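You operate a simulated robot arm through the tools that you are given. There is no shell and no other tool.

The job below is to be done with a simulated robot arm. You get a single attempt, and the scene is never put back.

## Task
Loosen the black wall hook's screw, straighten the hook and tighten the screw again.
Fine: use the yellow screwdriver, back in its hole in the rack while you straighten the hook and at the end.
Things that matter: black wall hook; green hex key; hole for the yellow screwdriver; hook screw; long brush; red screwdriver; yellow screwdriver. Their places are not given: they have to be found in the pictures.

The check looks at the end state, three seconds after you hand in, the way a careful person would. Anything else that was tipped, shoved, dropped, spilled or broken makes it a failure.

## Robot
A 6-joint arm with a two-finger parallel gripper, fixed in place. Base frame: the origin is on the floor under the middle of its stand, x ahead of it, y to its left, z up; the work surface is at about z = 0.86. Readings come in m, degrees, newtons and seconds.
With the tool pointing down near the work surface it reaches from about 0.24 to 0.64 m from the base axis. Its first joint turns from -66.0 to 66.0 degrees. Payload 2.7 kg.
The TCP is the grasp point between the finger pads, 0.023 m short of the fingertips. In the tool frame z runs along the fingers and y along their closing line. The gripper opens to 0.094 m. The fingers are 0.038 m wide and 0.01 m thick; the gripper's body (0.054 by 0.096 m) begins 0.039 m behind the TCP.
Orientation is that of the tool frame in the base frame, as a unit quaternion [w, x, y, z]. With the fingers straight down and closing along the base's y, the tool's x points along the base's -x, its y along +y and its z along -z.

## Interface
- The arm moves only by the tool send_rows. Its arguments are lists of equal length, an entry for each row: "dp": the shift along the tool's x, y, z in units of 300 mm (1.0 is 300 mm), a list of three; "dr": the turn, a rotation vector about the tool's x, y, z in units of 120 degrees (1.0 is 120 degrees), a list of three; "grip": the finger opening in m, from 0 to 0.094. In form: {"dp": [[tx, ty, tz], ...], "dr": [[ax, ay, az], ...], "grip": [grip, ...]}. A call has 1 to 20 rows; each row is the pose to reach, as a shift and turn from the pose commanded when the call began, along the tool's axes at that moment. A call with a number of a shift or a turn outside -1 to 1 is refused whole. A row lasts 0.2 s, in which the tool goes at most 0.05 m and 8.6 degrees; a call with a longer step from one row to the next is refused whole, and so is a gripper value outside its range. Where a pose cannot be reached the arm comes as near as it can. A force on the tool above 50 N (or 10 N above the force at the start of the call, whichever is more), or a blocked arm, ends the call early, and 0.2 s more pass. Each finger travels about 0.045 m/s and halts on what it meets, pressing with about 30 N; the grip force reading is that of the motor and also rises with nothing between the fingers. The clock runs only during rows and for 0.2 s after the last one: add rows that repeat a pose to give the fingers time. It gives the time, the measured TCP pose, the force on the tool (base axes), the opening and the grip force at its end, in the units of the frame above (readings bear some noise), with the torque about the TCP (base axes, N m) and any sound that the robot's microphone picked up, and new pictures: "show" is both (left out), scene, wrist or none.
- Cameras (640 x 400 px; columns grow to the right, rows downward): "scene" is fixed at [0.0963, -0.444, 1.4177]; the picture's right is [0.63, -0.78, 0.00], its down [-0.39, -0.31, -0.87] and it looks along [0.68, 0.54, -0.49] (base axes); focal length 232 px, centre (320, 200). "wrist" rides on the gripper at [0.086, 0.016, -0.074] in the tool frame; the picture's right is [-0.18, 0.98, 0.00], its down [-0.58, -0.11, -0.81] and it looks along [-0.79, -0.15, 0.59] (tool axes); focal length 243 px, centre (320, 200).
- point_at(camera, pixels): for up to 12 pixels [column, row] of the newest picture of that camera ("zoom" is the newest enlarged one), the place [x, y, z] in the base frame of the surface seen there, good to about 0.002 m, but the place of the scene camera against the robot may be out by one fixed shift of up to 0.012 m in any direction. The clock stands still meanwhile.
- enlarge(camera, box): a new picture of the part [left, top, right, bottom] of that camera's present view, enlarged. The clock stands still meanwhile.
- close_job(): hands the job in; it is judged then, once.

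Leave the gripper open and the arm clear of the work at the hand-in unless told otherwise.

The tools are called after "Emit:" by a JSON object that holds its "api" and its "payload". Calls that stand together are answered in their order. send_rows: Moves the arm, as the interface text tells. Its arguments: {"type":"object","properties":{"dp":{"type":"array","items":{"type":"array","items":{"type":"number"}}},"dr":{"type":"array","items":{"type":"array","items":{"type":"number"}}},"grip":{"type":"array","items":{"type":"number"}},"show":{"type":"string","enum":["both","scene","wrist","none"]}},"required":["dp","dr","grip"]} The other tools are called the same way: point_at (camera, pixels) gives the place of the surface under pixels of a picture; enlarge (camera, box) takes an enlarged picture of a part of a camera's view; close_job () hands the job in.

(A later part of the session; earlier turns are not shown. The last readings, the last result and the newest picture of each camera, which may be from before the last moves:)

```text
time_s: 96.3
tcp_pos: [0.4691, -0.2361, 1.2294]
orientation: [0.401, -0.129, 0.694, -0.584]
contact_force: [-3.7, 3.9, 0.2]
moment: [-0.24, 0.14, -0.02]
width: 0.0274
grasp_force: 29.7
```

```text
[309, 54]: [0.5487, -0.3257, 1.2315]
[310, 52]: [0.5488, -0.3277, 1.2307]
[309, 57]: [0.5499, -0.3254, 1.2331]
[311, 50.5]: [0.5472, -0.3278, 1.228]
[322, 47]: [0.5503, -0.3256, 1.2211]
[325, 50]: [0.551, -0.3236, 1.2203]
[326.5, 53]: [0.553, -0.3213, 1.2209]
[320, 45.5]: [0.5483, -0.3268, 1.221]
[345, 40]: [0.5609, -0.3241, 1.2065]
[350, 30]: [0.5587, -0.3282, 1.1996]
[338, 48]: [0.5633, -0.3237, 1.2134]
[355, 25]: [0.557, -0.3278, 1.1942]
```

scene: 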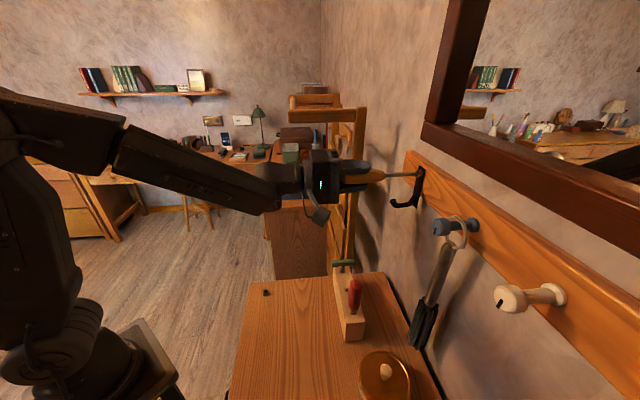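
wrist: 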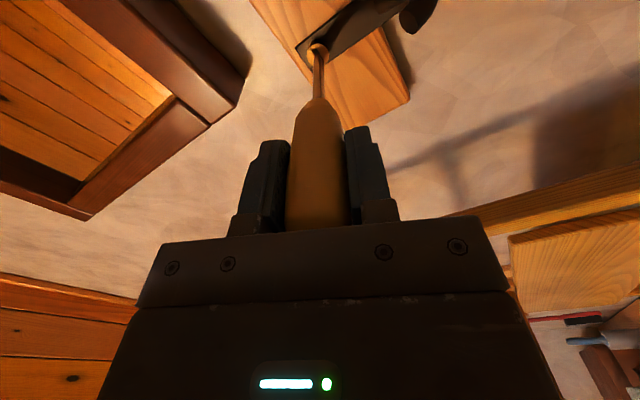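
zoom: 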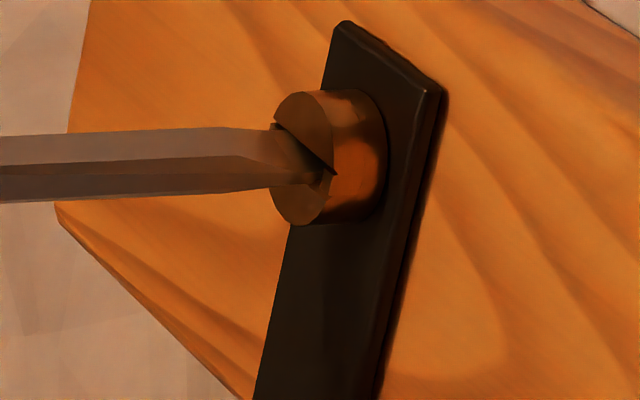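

The slot is back at horizontal (0–1.5°) and the face is at its original tight depth. One final firm push: +8° with a little more axial pressure, to make sure it is tight.

Emit:
{"api": "send_rows", "payload": {"dp": [[-0.0003, -0.001, 0.003], [-0.0003, -0.002, 0.004], [-0.0003, -0.002, 0.004]], "dr": [[0, 0, 0.0333], [0, 0, 0.0667], [0, 0, 0.0667]], "grip": [0, 0, 0], "show": "wrist"}}

Emit:
{"api": "enlarge", "payload": {"camera": "wrist", "box": [306, 35, 346, 60]}}

Emit:
{"api": "enlarge", "payload": {"camera": "scene", "box": [398, 164, 438, 189]}}

```text
time_s: 97.1
tcp_pos: [0.4692, -0.2357, 1.2288]
orientation: [0.44, -0.08, 0.702, -0.555]
contact_force: [-7.8, 7.9, -0.2]
moment: [-0.26, 0.31, -0.11]
width: 0.0277
grasp_force: 29.8
```

wrist: 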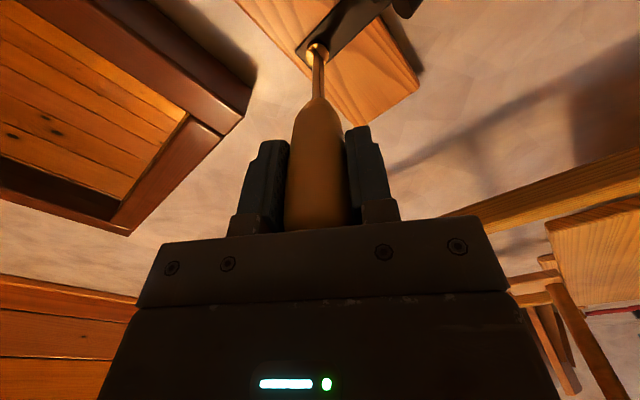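

```text
16.00 times, centred on (326, 48) of wrist
```

zoom: 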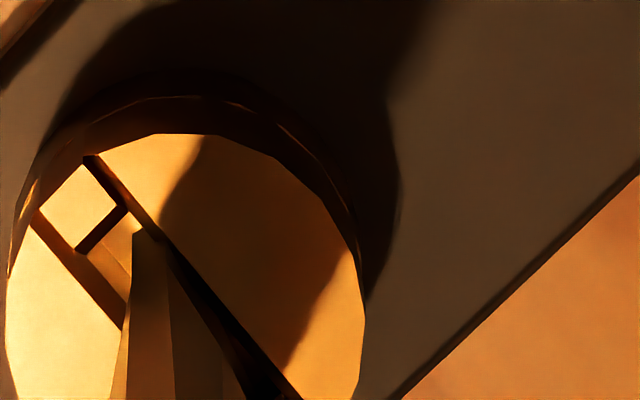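

```text
16.00 times, centred on (418, 176) of scene
```

zoom: 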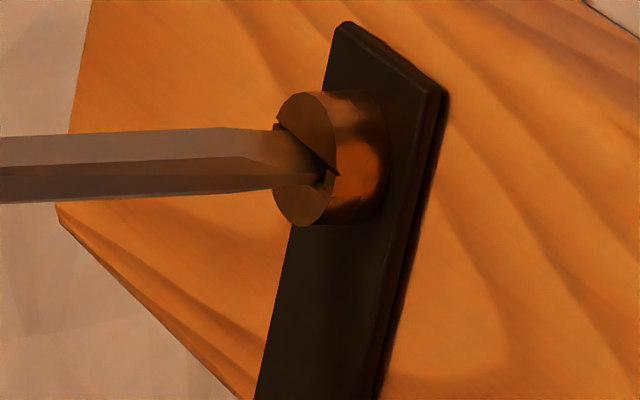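

Torque has risen to ≈0.40 N·m, slot and hook steady. One more +8° for firmness.

Emit:
{"api": "send_rows", "payload": {"dp": [[-0.0003, -0.001, 0.001], [-0.0003, -0.002, 0.002], [-0.0003, -0.002, 0.002]], "dr": [[0, 0, 0.0333], [0, 0, 0.0667], [0, 0, 0.0667]], "grip": [0, 0, 0], "show": "wrist"}}

Emit:
{"api": "enlarge", "payload": {"camera": "scene", "box": [398, 164, 438, 189]}}

```text
time_s: 97.9
tcp_pos: [0.4692, -0.2368, 1.2285]
orientation: [0.477, -0.03, 0.705, -0.523]
contact_force: [-3.9, 4.7, 0.0]
moment: [-0.23, 0.25, 0.02]
width: 0.0282
grasp_force: 30.1
```

wrist: 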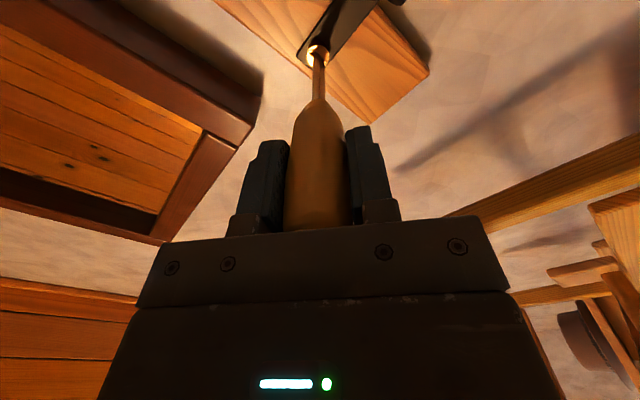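

```text
16.00 times, centred on (418, 176) of scene
```

zoom: 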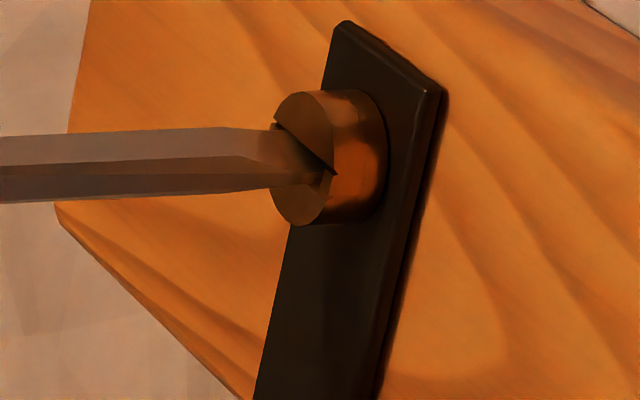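

The handle now just slips in the fingers at ≈0.35–0.4 N·m while the slot stays: the screw is tight. I turn back −8° to take the torque off before withdrawing.

Emit:
{"api": "send_rows", "payload": {"dp": [[0, 0.001, 0], [0, 0.002, 0], [0, 0.002, 0]], "dr": [[0, 0, -0.0333], [0, 0, -0.0667], [0, 0, -0.0667]], "grip": [0, 0, 0], "show": "wrist"}}

Emit:
{"api": "enlarge", "payload": {"camera": "wrist", "box": [306, 35, 346, 60]}}

Emit:
{"api": "enlarge", "payload": {"camera": "scene", "box": [398, 164, 438, 189]}}

```text
time_s: 98.7
tcp_pos: [0.4691, -0.237, 1.2294]
orientation: [0.439, -0.08, 0.701, -0.556]
contact_force: [-1.8, 2.4, 0.0]
moment: [0.01, 0.01, 0.17]
width: 0.0286
grasp_force: 30.1
```

wrist: 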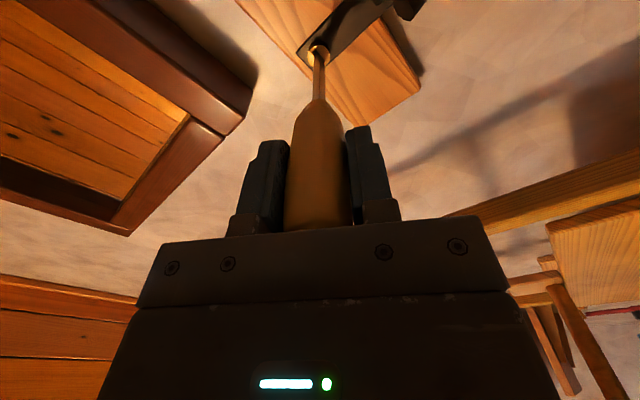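

```text
16.00 times, centred on (326, 48) of wrist
```

zoom: 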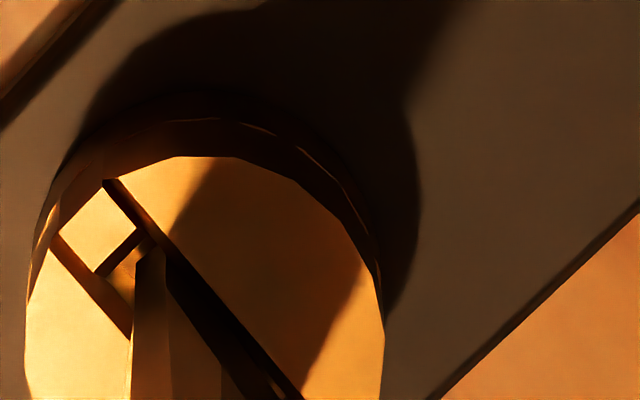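

```text
16.00 times, centred on (418, 176) of scene
```

zoom: 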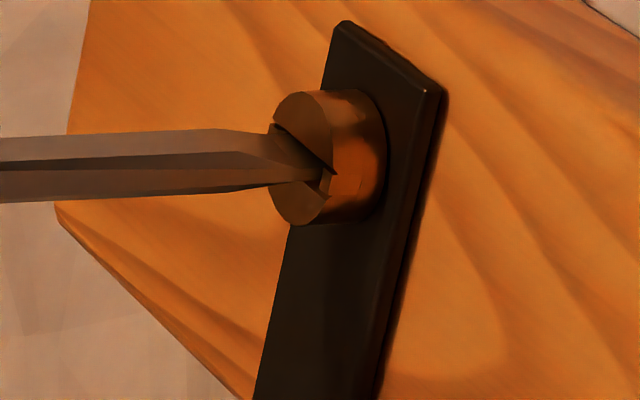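

Torque is off (≈0). I withdraw the blade straight back 85 mm.

Emit:
{"api": "send_rows", "payload": {"dp": [[0, 0, -0.01], [0, 0, -0.025], [0, 0, -0.06], [0, 0, -0.11], [0, 0, -0.17], [0, 0, -0.23], [0, 0, -0.283], [0, 0, -0.283]], "dr": [[0, 0, 0], [0, 0, 0], [0, 0, 0], [0, 0, 0], [0, 0, 0], [0, 0, 0], [0, 0, 0], [0, 0, 0]], "grip": [0, 0, 0, 0, 0, 0, 0, 0]}}

Emit:
{"api": "enlarge", "payload": {"camera": "scene", "box": [385, 155, 441, 211]}}

Emit:
{"api": "enlarge", "payload": {"camera": "wrist", "box": [270, 0, 390, 80]}}

```text
time_s: 100.5
tcp_pos: [0.4101, -0.1754, 1.2276]
orientation: [0.44, -0.08, 0.701, -0.555]
contact_force: [-0.4, 0.0, -0.2]
moment: [0.03, -0.01, 0.02]
width: 0.0284
grasp_force: 30.2
```

scene: 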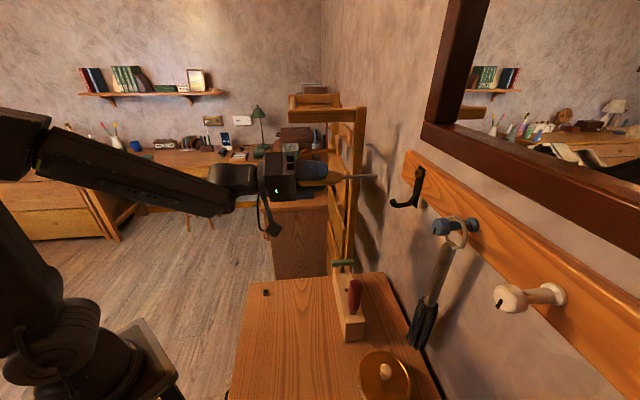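
wrist: 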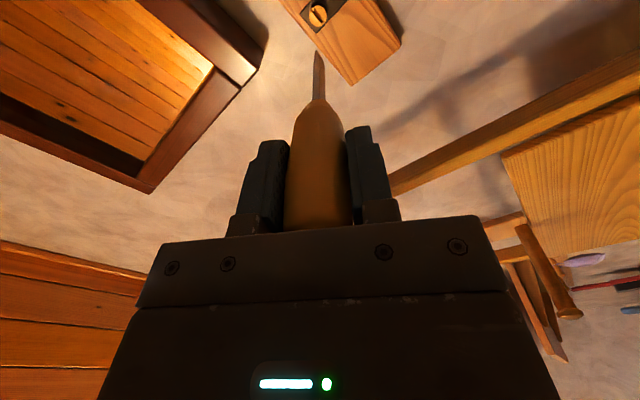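

```text
7.14 times, centred on (413, 183) of scene
```

zoom: 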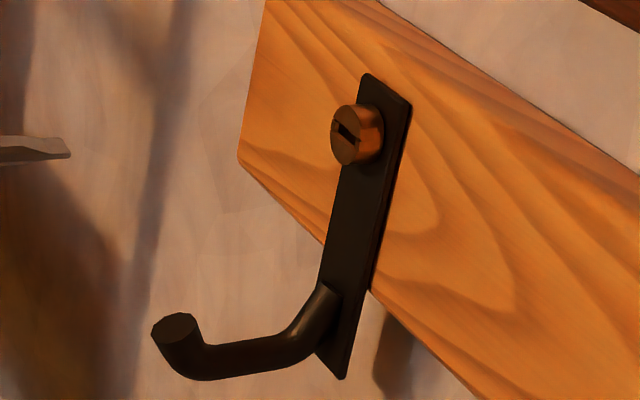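

```text
5.00 times, centred on (330, 40) of wrist
```

zoom: 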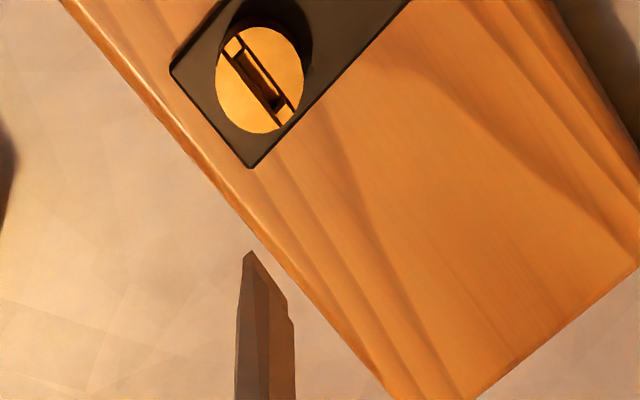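

Clean withdrawal: hook straight, screw slot horizontal, head seated. Now I roll back −32° to the original roll, then pitch down.

Emit:
{"api": "send_rows", "payload": {"dp": [[0, 0, 0], [0, 0, 0], [0, 0, 0], [0, 0, 0], [0, 0, 0], [0, 0, 0]], "dr": [[0, 0, -0.0534], [0, 0, -0.1067], [0, 0, -0.16], [0, 0, -0.2134], [0, 0, -0.2667], [0, 0, -0.2667]], "grip": [0, 0, 0, 0, 0, 0], "show": "wrist"}}

Emit:
{"api": "enlarge", "payload": {"camera": "wrist", "box": [268, 0, 396, 80]}}

```text
time_s: 101.9
tcp_pos: [0.4086, -0.1784, 1.2293]
orientation: [-0.269, 0.271, -0.652, 0.655]
contact_force: [0.1, 0.1, -1.5]
moment: [0.01, 0.03, 0.0]
width: 0.0282
grasp_force: 30.0
```

wrist: 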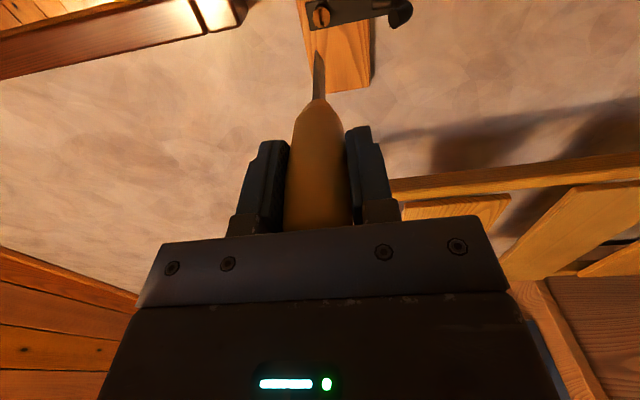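

```text
5.00 times, centred on (332, 40) of wrist
```

zoom: 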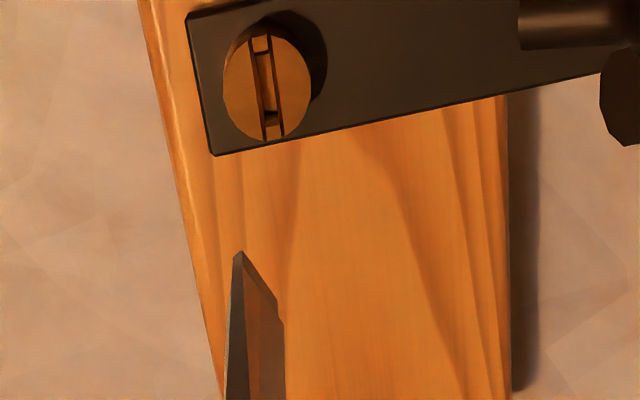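

The slot appears exactly as at the start (horizontal). Now I pitch the tool down 90° in place.

Emit:
{"api": "send_rows", "payload": {"dp": [[0, 0, 0], [0, 0, 0], [0, 0, 0], [0, 0, 0], [0, 0, 0], [0, 0, 0], [0, 0, 0], [0, 0, 0], [0, 0, 0], [0, 0, 0], [0, 0, 0], [0, 0, 0], [0, 0, 0]], "dr": [[-0.0625, 0, 0], [-0.125, 0, 0], [-0.1875, 0, 0], [-0.25, 0, 0], [-0.3125, 0, 0], [-0.375, 0, 0], [-0.4375, 0, 0], [-0.5, 0, 0], [-0.5625, 0, 0], [-0.625, 0, 0], [-0.6875, 0, 0], [-0.75, 0, 0], [-0.75, 0, 0]], "grip": [0, 0, 0, 0, 0, 0, 0, 0, 0, 0, 0, 0, 0]}}

```text
time_s: 104.7
tcp_pos: [0.4103, -0.1769, 1.2279]
orientation: [0.001, -0.383, 0.924, -0.001]
contact_force: [0.2, 0.2, -0.1]
moment: [-0.01, 0.02, -0.02]
width: 0.0284
grasp_force: 29.8
```

scene: 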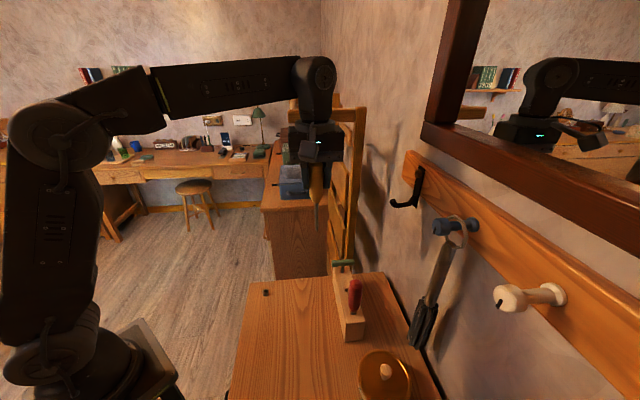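
wrist: 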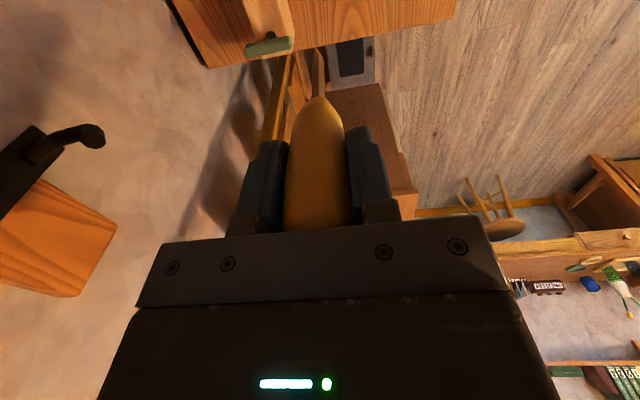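

I carry the screwdriver above its hole at z≈1.14.

Emit:
{"api": "send_rows", "payload": {"dp": [[0.0192, -0.0488, 0.02], [0.0383, -0.0976, 0.05], [0.0575, -0.1464, 0.1], [0.0766, -0.1952, 0.16], [0.0957, -0.244, 0.23], [0.0957, -0.244, 0.297], [0.0957, -0.244, 0.297]], "dr": [[0, 0, 0], [0, 0, 0], [0, 0, 0], [0, 0, 0], [0, 0, 0], [0, 0, 0], [0, 0, 0]], "grip": [0, 0, 0, 0, 0, 0, 0]}}

Emit:
{"api": "enlarge", "payload": {"camera": "wrist", "box": [290, 0, 354, 70]}}

Emit:
{"api": "enlarge", "payload": {"camera": "wrist", "box": [309, 42, 329, 62]}}

```text
time_s: 106.3
tcp_pos: [0.4418, -0.2472, 1.1393]
orientation: [0.0, -0.382, 0.924, -0.002]
contact_force: [0.4, -0.8, -0.9]
moment: [0.0, -0.02, 0.0]
width: 0.0284
grasp_force: 29.6
```

scene: 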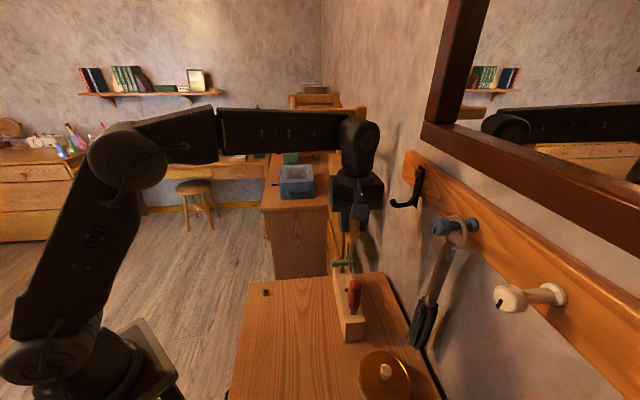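
wrist: 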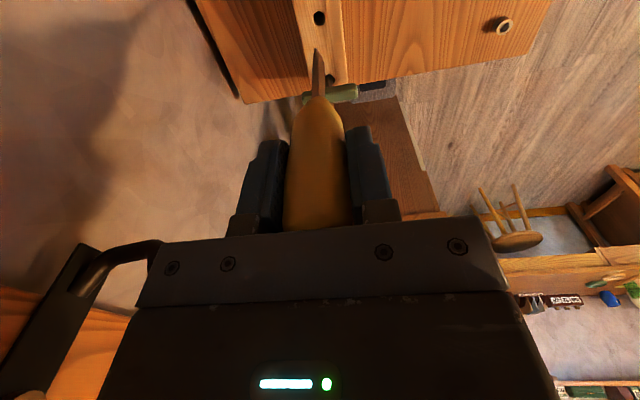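

```text
5.71 times, centred on (322, 35) of wrist
```

zoom: 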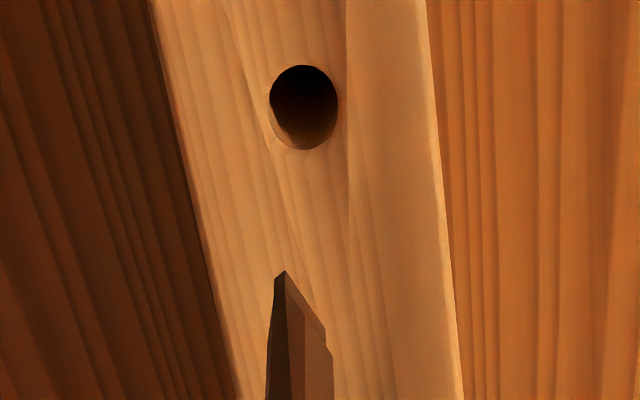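

```text
16.00 times, centred on (319, 52) of wrist
```

zoom: 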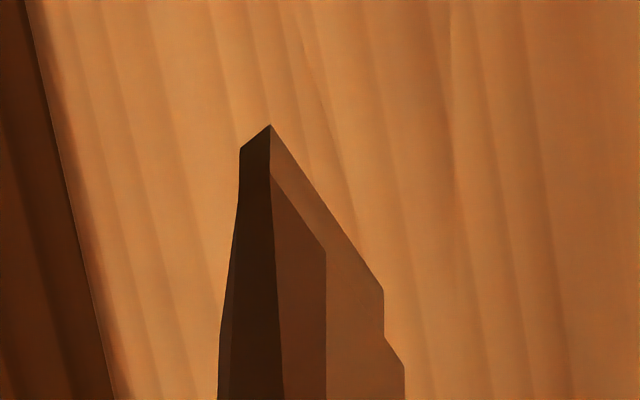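

The handle has twisted ~30° in the grip (harmless) and leans a bit. I measure the tip corners and the hole rim to align.

Emit:
{"api": "point_at", "payload": {"camera": "wrist", "pixels": [[315.3, 49], [315.5, 51], [316.5, 52], [318.5, 54.5], [320.5, 57], [322, 59.5], [321, 70], [319, 85], [312.3, 18.7], [325.8, 18.7], [319, 10.3], [319, 27.2]]}}

Emit:
{"api": "point_at", "payload": {"camera": "wrist", "pixels": [[315.3, 49], [315.5, 51], [316.5, 52], [318.5, 54.5], [320.5, 57], [322, 59.5], [321, 70], [319, 85], [313.8, 13], [324.3, 24.5], [313.8, 24.5], [324.3, 13]]}}

```text
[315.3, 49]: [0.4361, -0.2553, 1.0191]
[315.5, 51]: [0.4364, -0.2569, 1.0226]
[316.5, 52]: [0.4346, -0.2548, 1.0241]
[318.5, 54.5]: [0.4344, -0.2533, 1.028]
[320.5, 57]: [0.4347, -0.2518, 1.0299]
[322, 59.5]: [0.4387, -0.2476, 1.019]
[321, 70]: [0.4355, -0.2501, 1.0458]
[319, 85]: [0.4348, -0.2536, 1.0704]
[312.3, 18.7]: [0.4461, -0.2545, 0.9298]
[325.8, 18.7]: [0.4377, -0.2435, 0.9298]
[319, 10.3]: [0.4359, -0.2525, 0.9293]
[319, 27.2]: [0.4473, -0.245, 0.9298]
```

```text
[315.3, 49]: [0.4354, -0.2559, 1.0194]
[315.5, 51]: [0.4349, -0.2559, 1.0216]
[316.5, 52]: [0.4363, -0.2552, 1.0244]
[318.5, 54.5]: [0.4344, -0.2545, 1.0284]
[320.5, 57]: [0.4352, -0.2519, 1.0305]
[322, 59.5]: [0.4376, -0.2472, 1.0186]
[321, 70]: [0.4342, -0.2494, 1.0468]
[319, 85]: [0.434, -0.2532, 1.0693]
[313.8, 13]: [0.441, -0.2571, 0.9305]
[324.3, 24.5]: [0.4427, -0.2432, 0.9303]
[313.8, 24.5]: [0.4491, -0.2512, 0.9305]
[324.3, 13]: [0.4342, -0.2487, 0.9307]
```

Tip centre is at s=0.1312, d=0.4868 (hole: 0.1361, 0.4886), and the screwdriver leans ~2.6° in the grip. I tilt the tool −2.6° about its y to make the shaft vertical, which also brings the tip over the hole, plus small shifts.

Emit:
{"api": "send_rows", "payload": {"dp": [[0.001, -0.003, 0], [0.002, -0.006, 0], [0.002, -0.006, 0]], "dr": [[0, -0.011, 0], [0, -0.022, 0], [0, -0.022, 0]], "grip": [0, 0, 0]}}

Emit:
{"api": "enlarge", "payload": {"camera": "wrist", "box": [290, 0, 354, 70]}}

Emit:
{"api": "enlarge", "payload": {"camera": "scene", "box": [320, 220, 390, 300]}}

```text
time_s: 107.1
tcp_pos: [0.4416, -0.2506, 1.1397]
orientation: [0.021, -0.382, 0.924, 0.006]
contact_force: [-0.1, 0.5, -0.6]
moment: [0.03, -0.01, -0.02]
width: 0.0283
grasp_force: 30.1
```

scene: 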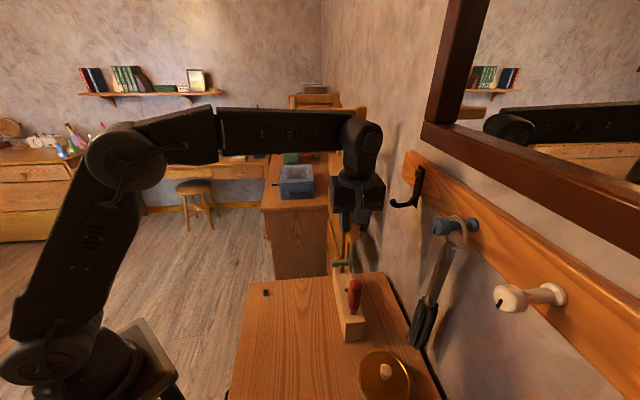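
wrist: 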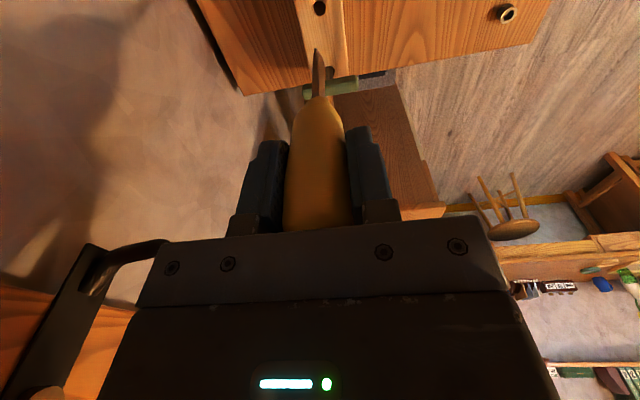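

```text
5.71 times, centred on (322, 35) of wrist
```

zoom: 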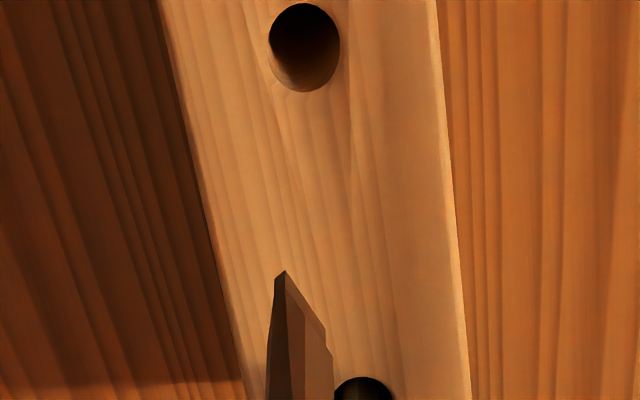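

```text
5.00 times, centred on (355, 260) of scene
```

zoom: 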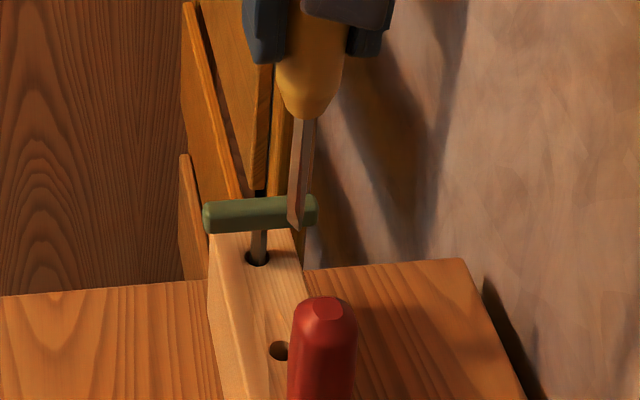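

I read tip corners and hole rim points once more in this tilted pose.

Emit:
{"api": "point_at", "payload": {"camera": "wrist", "pixels": [[315.3, 49], [316.5, 52], [322, 59.3], [321.8, 59], [311.9, 8.2], [326.6, 8.2], [313.4, 15.4], [325, 15.4], [313.4, 1.2], [325, 1.2], [320.5, 66], [318.5, 85]]}}

Emit:
{"api": "point_at", "payload": {"camera": "wrist", "pixels": [[315.3, 49], [316.5, 52], [322, 59.3], [321.8, 59], [311.9, 8.2], [326.6, 8.2], [313.4, 15.4], [325, 15.4], [313.4, 1.2], [325, 1.2], [320.5, 66], [318.5, 85]]}}

```text
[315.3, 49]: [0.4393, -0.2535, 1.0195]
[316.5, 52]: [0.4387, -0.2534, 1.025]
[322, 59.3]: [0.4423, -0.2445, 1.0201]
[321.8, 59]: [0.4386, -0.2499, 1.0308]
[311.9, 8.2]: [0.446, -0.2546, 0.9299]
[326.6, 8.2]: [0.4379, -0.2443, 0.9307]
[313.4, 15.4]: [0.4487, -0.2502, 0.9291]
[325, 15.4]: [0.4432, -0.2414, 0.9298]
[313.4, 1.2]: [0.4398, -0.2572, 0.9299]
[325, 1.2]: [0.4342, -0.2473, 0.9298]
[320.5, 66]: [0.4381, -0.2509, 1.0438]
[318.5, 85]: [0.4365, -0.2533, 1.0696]
```

```text
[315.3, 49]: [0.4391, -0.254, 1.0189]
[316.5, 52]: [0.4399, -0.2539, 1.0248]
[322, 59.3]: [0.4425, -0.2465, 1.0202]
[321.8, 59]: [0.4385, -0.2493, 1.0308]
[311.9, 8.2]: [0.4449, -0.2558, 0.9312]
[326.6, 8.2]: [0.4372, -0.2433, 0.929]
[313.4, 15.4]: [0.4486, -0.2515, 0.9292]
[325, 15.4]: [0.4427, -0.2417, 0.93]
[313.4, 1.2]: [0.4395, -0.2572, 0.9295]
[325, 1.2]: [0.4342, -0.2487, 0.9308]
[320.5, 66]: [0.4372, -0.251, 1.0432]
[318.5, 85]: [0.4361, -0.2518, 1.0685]
```

Tip and hole agree within 0.6 mm. I descend 70 mm vertically so that the tip is ~20 mm above the rack top.

Emit:
{"api": "send_rows", "payload": {"dp": [[-0.0005, -0.0008, 0.04], [0.0025, -0.0006, 0.1], [0.005, -0.0003, 0.16], [0.007, -0.0001, 0.21], [0.0081, 0.0002, 0.2331], [0.0081, 0.0002, 0.2331]], "dr": [[0, 0, 0], [0, 0, 0], [0, 0, 0], [0, 0, 0], [0, 0, 0], [0, 0, 0]], "grip": [0, 0, 0, 0, 0, 0]}}

Emit:
{"api": "enlarge", "payload": {"camera": "wrist", "box": [290, 20, 354, 80]}}

Emit:
{"api": "enlarge", "payload": {"camera": "scene", "box": [320, 240, 390, 320]}}

```text
time_s: 108.5
tcp_pos: [0.4436, -0.2505, 1.0706]
orientation: [0.02, -0.382, 0.924, 0.006]
contact_force: [-0.6, -0.9, -0.5]
moment: [0.01, 0.0, -0.02]
width: 0.0282
grasp_force: 29.9
```

scene: 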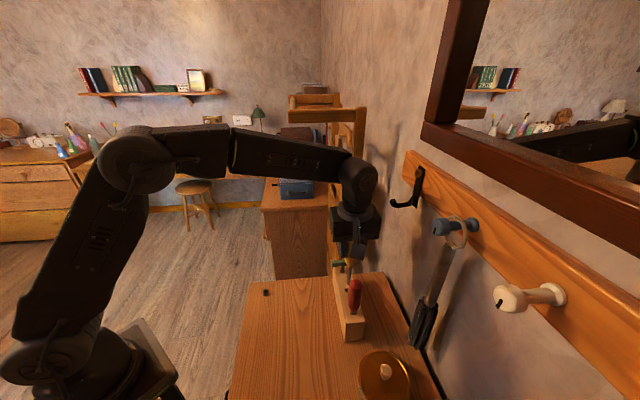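
wrist: 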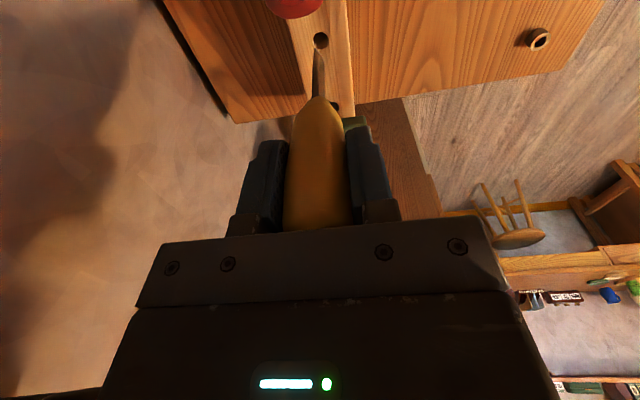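

```text
6.67 times, centred on (322, 50) of wrist
```

zoom: 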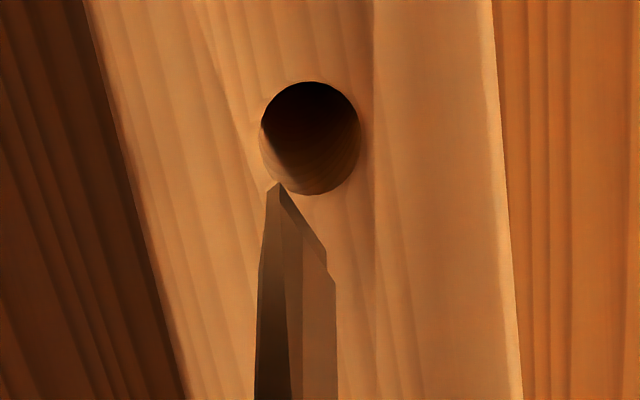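

```text
5.00 times, centred on (355, 280) of scene
```

zoom: 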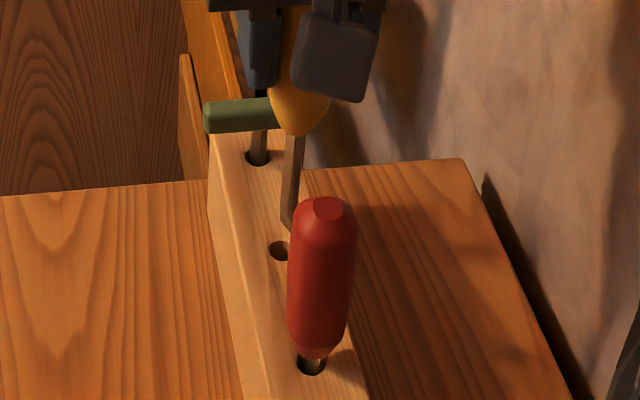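

I re-measure tip and hole from this closer distance.

Emit:
{"api": "point_at", "payload": {"camera": "wrist", "pixels": [[315.3, 49.3], [315.5, 50], [322.2, 59.5], [322.8, 59], [312.3, 40.7], [328.7, 40.7], [320.5, 31.8], [320.5, 50.2], [314.5, 33.5], [326.5, 48], [326.5, 33.5], [320.5, 66]]}}

Emit:
{"api": "point_at", "payload": {"camera": "wrist", "pixels": [[315.3, 49.3], [315.5, 50], [322.2, 59.5], [322.8, 59], [312.3, 40.7], [328.7, 40.7], [320.5, 31.8], [320.5, 50.2], [314.5, 33.5], [326.5, 48], [326.5, 33.5], [320.5, 66]]}}

Emit:
{"api": "enlarge", "payload": {"camera": "wrist", "box": [308, 42, 332, 64]}}

```text
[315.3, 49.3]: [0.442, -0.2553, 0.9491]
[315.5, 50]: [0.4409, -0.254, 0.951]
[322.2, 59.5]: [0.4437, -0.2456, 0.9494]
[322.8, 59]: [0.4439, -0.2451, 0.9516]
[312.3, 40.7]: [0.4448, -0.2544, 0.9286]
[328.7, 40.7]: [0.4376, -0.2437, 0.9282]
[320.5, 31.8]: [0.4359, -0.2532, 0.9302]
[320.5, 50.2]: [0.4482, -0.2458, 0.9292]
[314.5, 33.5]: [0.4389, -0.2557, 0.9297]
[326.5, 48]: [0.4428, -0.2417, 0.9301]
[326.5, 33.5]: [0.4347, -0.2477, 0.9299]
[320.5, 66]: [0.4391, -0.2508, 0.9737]
```

```text
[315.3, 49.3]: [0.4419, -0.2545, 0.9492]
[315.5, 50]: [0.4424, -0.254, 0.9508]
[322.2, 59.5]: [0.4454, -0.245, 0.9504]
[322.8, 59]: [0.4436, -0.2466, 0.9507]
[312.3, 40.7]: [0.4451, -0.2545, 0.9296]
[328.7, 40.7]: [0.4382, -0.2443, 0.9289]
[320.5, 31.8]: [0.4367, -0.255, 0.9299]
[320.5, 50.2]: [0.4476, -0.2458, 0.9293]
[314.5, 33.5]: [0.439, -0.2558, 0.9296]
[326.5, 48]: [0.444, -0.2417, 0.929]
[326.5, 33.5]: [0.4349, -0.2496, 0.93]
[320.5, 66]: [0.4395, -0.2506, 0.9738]
```

```text
16.00 times, centred on (320, 53) of wrist
```

zoom: 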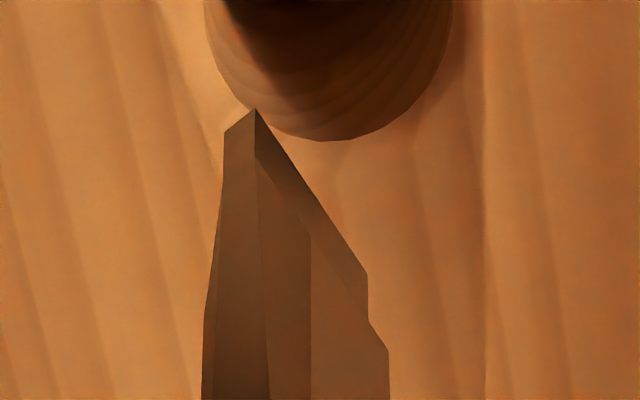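

A 1.3 mm correction in d is needed. I apply it and lower 40 mm, so that the tip enters the hole.

Emit:
{"api": "send_rows", "payload": {"dp": [[0.0015, 0.0043, 0.005], [0.0022, 0.0044, 0.02], [0.003, 0.0045, 0.04], [0.004, 0.0046, 0.06], [0.0048, 0.0047, 0.08], [0.0057, 0.0048, 0.1], [0.0071, 0.005, 0.1333], [0.0071, 0.005, 0.1333]], "dr": [[0, 0, 0], [0, 0, 0], [0, 0, 0], [0, 0, 0], [0, 0, 0], [0, 0, 0], [0, 0, 0], [0, 0, 0]], "grip": [0, 0, 0, 0, 0, 0, 0, 0]}}

Emit:
{"api": "enlarge", "payload": {"camera": "wrist", "box": [290, 20, 354, 110]}}

Emit:
{"api": "enlarge", "payload": {"camera": "scene", "box": [320, 240, 390, 320]}}

```text
time_s: 110.3
tcp_pos: [0.4412, -0.2498, 1.0291]
orientation: [0.021, -0.382, 0.924, 0.006]
contact_force: [0.1, 0.9, -1.3]
moment: [-0.01, -0.02, -0.05]
width: 0.0283
grasp_force: 29.3
```

scene: 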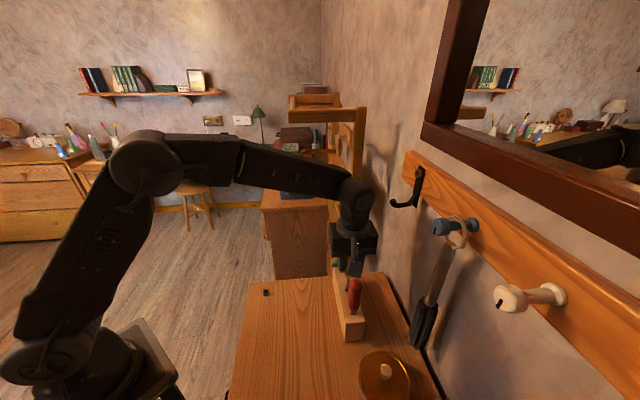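
wrist: 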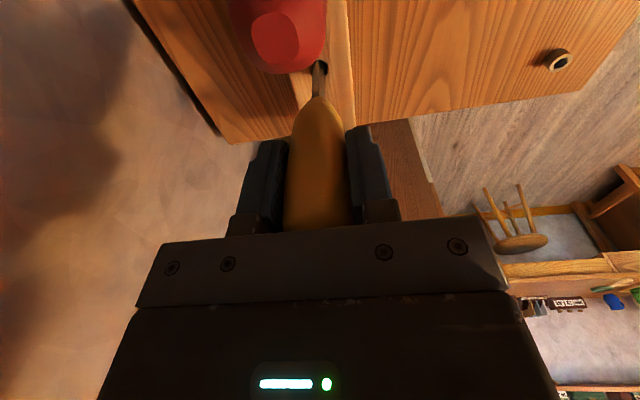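

```text
4.44 times, centred on (322, 65) of wrist
```

zoom: 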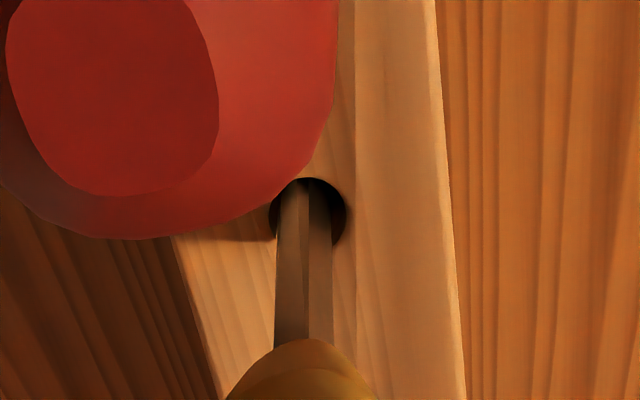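

```text
5.00 times, centred on (355, 280) of scene
```

zoom: 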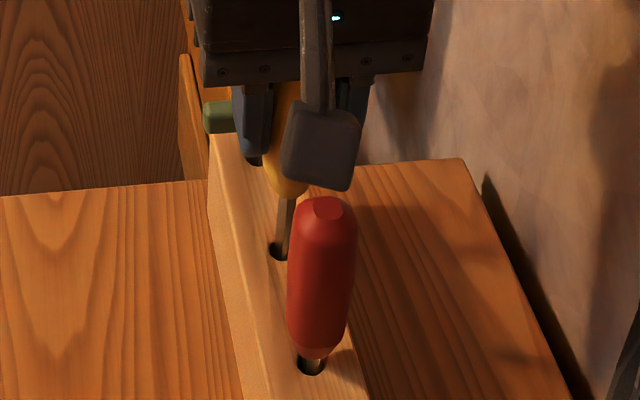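

It's in the hole without contact force. I lower another 29 mm.

Emit:
{"api": "send_rows", "payload": {"dp": [[0.0009, 0.0001, 0.02], [0.0017, 0.0002, 0.04], [0.0026, 0.0003, 0.06], [0.0035, 0.0004, 0.08], [0.0042, 0.0005, 0.0966], [0.0042, 0.0005, 0.0966]], "dr": [[0, 0, 0], [0, 0, 0], [0, 0, 0], [0, 0, 0], [0, 0, 0], [0, 0, 0]], "grip": [0, 0, 0, 0, 0, 0]}}

Emit:
{"api": "enlarge", "payload": {"camera": "scene", "box": [320, 240, 390, 320]}}

```text
time_s: 111.7
tcp_pos: [0.4416, -0.2504, 1.0]
orientation: [0.02, -0.382, 0.924, 0.006]
contact_force: [1.8, 1.0, 1.6]
moment: [0.08, -0.15, -0.02]
width: 0.0283
grasp_force: 30.2
```

scene: 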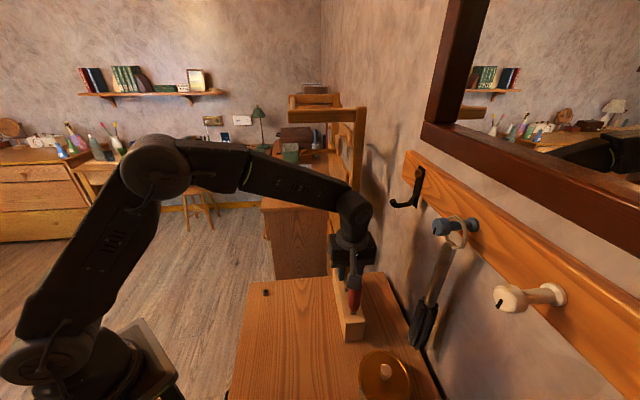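
wrist: 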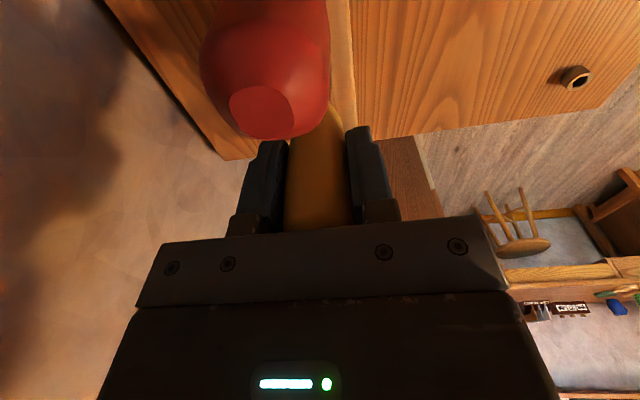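

```text
5.00 times, centred on (355, 280) of scene
```

zoom: 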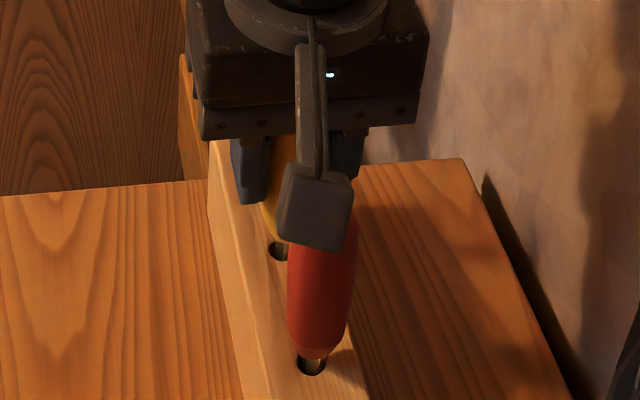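

A slight side touch (≈2 N). I lower 4 mm more and open the fingers so it settles.

Emit:
{"api": "send_rows", "payload": {"dp": [[0.0003, 0, 0.007], [0.0006, 0.0001, 0.0133], [0.0006, 0.0001, 0.0133], [0.0006, 0.0001, 0.0133], [0.0006, 0.0001, 0.0133], [0.0006, 0.0001, 0.0133], [0.0006, 0.0001, 0.0133], [0.0006, 0.0001, 0.0133]], "dr": [[0, 0, 0], [0, 0, 0], [0, 0, 0], [0, 0, 0], [0, 0, 0], [0, 0, 0], [0, 0, 0], [0, 0, 0]], "grip": [0, 0, 0, 0.036, 0.05, 0.065, 0.08, 0.094]}}

```text
time_s: 113.5
tcp_pos: [0.4414, -0.2501, 0.9968]
orientation: [0.02, -0.381, 0.924, 0.007]
contact_force: [-0.1, 0.4, -0.2]
moment: [0.0, 0.04, -0.02]
width: 0.094
grasp_force: 0.0
```

scene: 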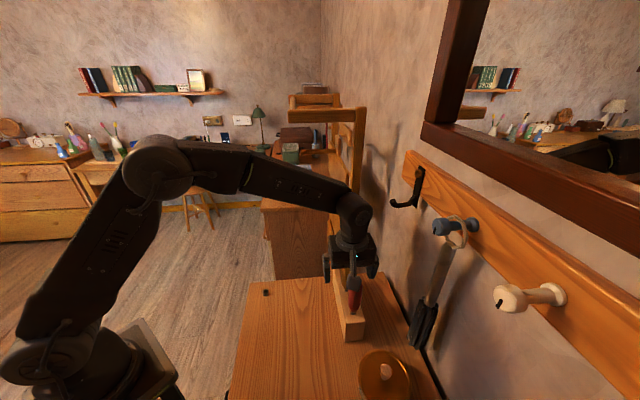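
wrist: 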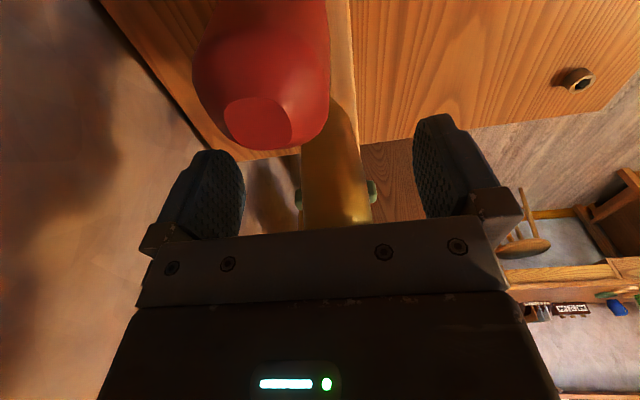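

Released. I rise straight up 0.15 m.

Emit:
{"api": "send_rows", "payload": {"dp": [[-0.0022, -0.0003, -0.05], [-0.0052, -0.0006, -0.12], [-0.0096, -0.0011, -0.22], [-0.0148, -0.0017, -0.34], [-0.02, -0.0023, -0.46], [-0.0217, -0.0025, -0.4995], [-0.0217, -0.0025, -0.4995]], "dr": [[0, 0, 0], [0, 0, 0], [0, 0, 0], [0, 0, 0], [0, 0, 0], [0, 0, 0], [0, 0, 0]], "grip": [0.094, 0.094, 0.094, 0.094, 0.094, 0.094, 0.094]}}

Emit:
{"api": "enlarge", "payload": {"camera": "scene", "box": [320, 240, 390, 320]}}

Emit:
{"api": "enlarge", "payload": {"camera": "wrist", "box": [278, 0, 374, 110]}}

Emit:
{"api": "enlarge", "payload": {"camera": "scene", "box": [401, 158, 433, 210]}}

```text
time_s: 115.1
tcp_pos: [0.4409, -0.2498, 1.1454]
orientation: [0.02, -0.381, 0.924, 0.007]
contact_force: [-0.5, -0.2, 0.0]
moment: [-0.02, 0.01, 0.01]
width: 0.094
grasp_force: 0.0
```

scene: 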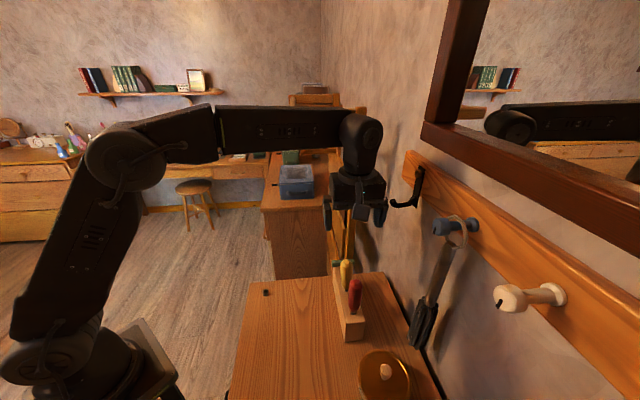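
wrist: 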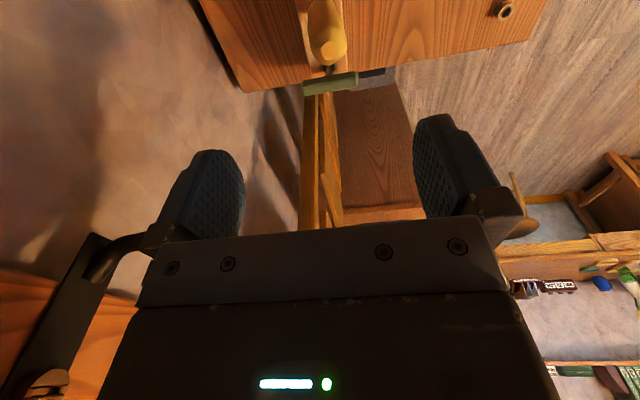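

```text
5.00 times, centred on (355, 280) of scene
```

zoom: 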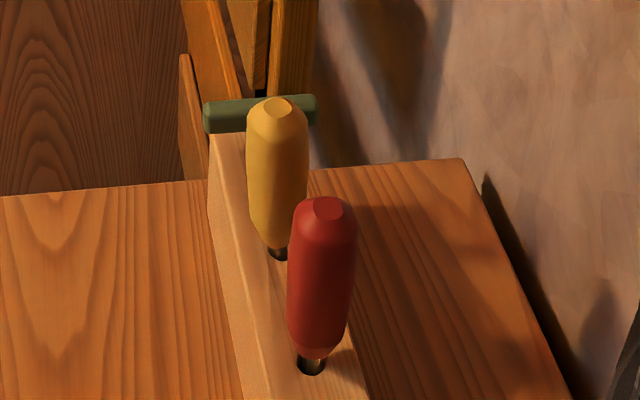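

```text
3.64 times, centred on (326, 55) of wrist
```

zoom: 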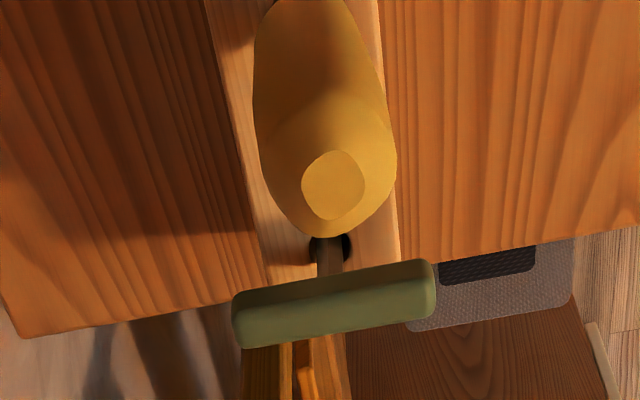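

```text
7.69 times, centred on (417, 184) of scene
```

zoom: 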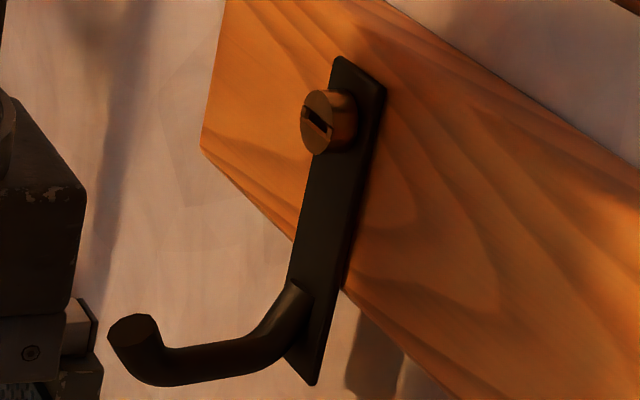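

The yellow screwdriver is back in its hole and the hook looks plumb. I check its seated height and the other rack items.

Emit:
{"api": "point_at", "payload": {"camera": "wrist", "pixels": [[329.8, 50.9], [326, 50], [333, 51], [330, 45], [330, 57], [330, 80], [300, 85], [348, 80]]}}

Emit:
{"api": "point_at", "payload": {"camera": "scene", "pixels": [[355.8, 281.5], [347.5, 261.5], [333.5, 263], [341, 261.5], [334, 270], [363, 320], [352, 322], [457, 225], [440, 225], [430, 300], [422, 335], [265, 292]]}}

```text
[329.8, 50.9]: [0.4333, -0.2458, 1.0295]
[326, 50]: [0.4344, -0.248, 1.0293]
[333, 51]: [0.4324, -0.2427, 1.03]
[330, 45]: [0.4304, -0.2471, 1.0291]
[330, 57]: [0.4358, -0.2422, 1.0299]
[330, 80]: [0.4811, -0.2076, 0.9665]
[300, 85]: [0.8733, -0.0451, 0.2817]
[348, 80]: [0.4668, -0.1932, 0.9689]
```

```text
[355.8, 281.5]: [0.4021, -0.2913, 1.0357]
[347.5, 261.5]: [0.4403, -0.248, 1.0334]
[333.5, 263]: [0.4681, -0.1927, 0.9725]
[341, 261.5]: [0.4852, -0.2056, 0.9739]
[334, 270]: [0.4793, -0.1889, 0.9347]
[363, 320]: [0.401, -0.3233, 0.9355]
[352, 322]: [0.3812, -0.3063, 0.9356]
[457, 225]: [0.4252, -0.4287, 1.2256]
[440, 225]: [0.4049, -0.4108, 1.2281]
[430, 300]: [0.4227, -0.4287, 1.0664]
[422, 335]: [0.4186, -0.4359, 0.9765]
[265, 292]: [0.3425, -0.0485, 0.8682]
```

All other items read the same as at the start (red driver, hex key, brush, rack, nut), and the yellow driver is fully seated (top z≈1.030). I back away and pitch up at a safe standoff for a last measurement of the hook's tilt.

Emit:
{"api": "send_rows", "payload": {"dp": [[-0.0145, 0.0433, -0.0305], [-0.0289, 0.0867, -0.061], [-0.0434, 0.13, -0.0915], [-0.0578, 0.1733, -0.122], [-0.0723, 0.2167, -0.1525], [-0.0867, 0.26, -0.183], [-0.0867, 0.26, -0.183], [-0.0867, 0.26, -0.183], [-0.0867, 0.26, -0.183], [-0.0867, 0.26, -0.183], [-0.0867, 0.26, -0.183], [-0.0867, 0.26, -0.183], [-0.0867, 0.26, -0.183], [-0.0867, 0.26, -0.183]], "dr": [[0.03, 0, 0], [0.09, 0, 0], [0.15, 0, 0], [0.21, 0, 0], [0.27, 0, 0], [0.33, 0, 0], [0.39, 0, 0], [0.45, 0, 0], [0.51, 0, 0], [0.57, 0, 0], [0.63, 0, 0], [0.69, 0, 0], [0.75, 0, 0], [0.75, 0, 0]], "grip": [0.094, 0.094, 0.094, 0.094, 0.094, 0.094, 0.094, 0.094, 0.094, 0.094, 0.094, 0.094, 0.094, 0.094]}}

Emit:
{"api": "enlarge", "payload": {"camera": "wrist", "box": [250, 0, 378, 80]}}

```text
time_s: 118.1
tcp_pos: [0.4021, -0.1772, 1.2021]
orientation: [0.284, -0.255, 0.658, -0.649]
contact_force: [-0.3, -0.1, -0.3]
moment: [0.02, 0.03, 0.01]
width: 0.0938
grasp_force: 0.0
```

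scene: 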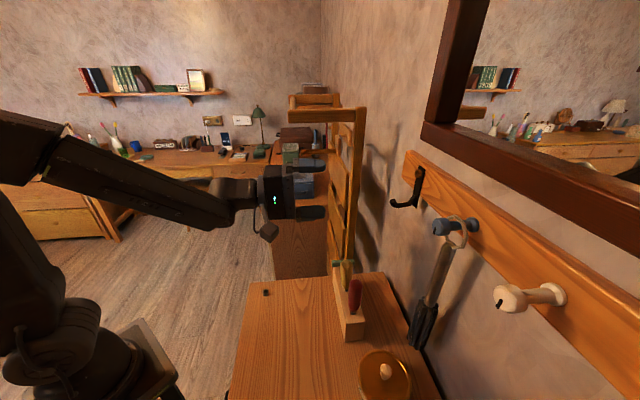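
wrist: 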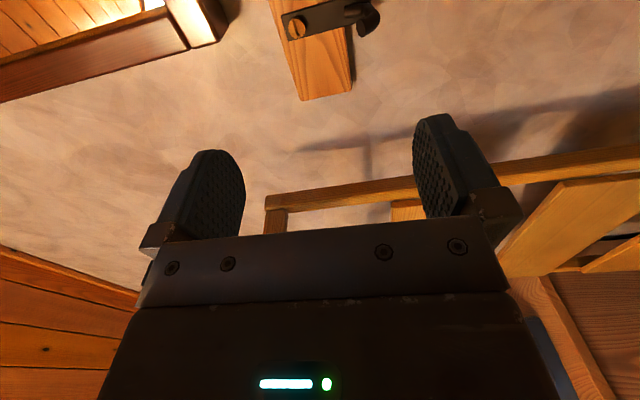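

```text
5.00 times, centred on (314, 40) of wrist
```

zoom: 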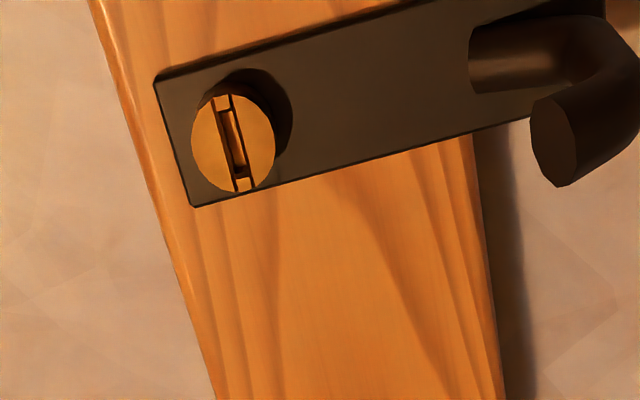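

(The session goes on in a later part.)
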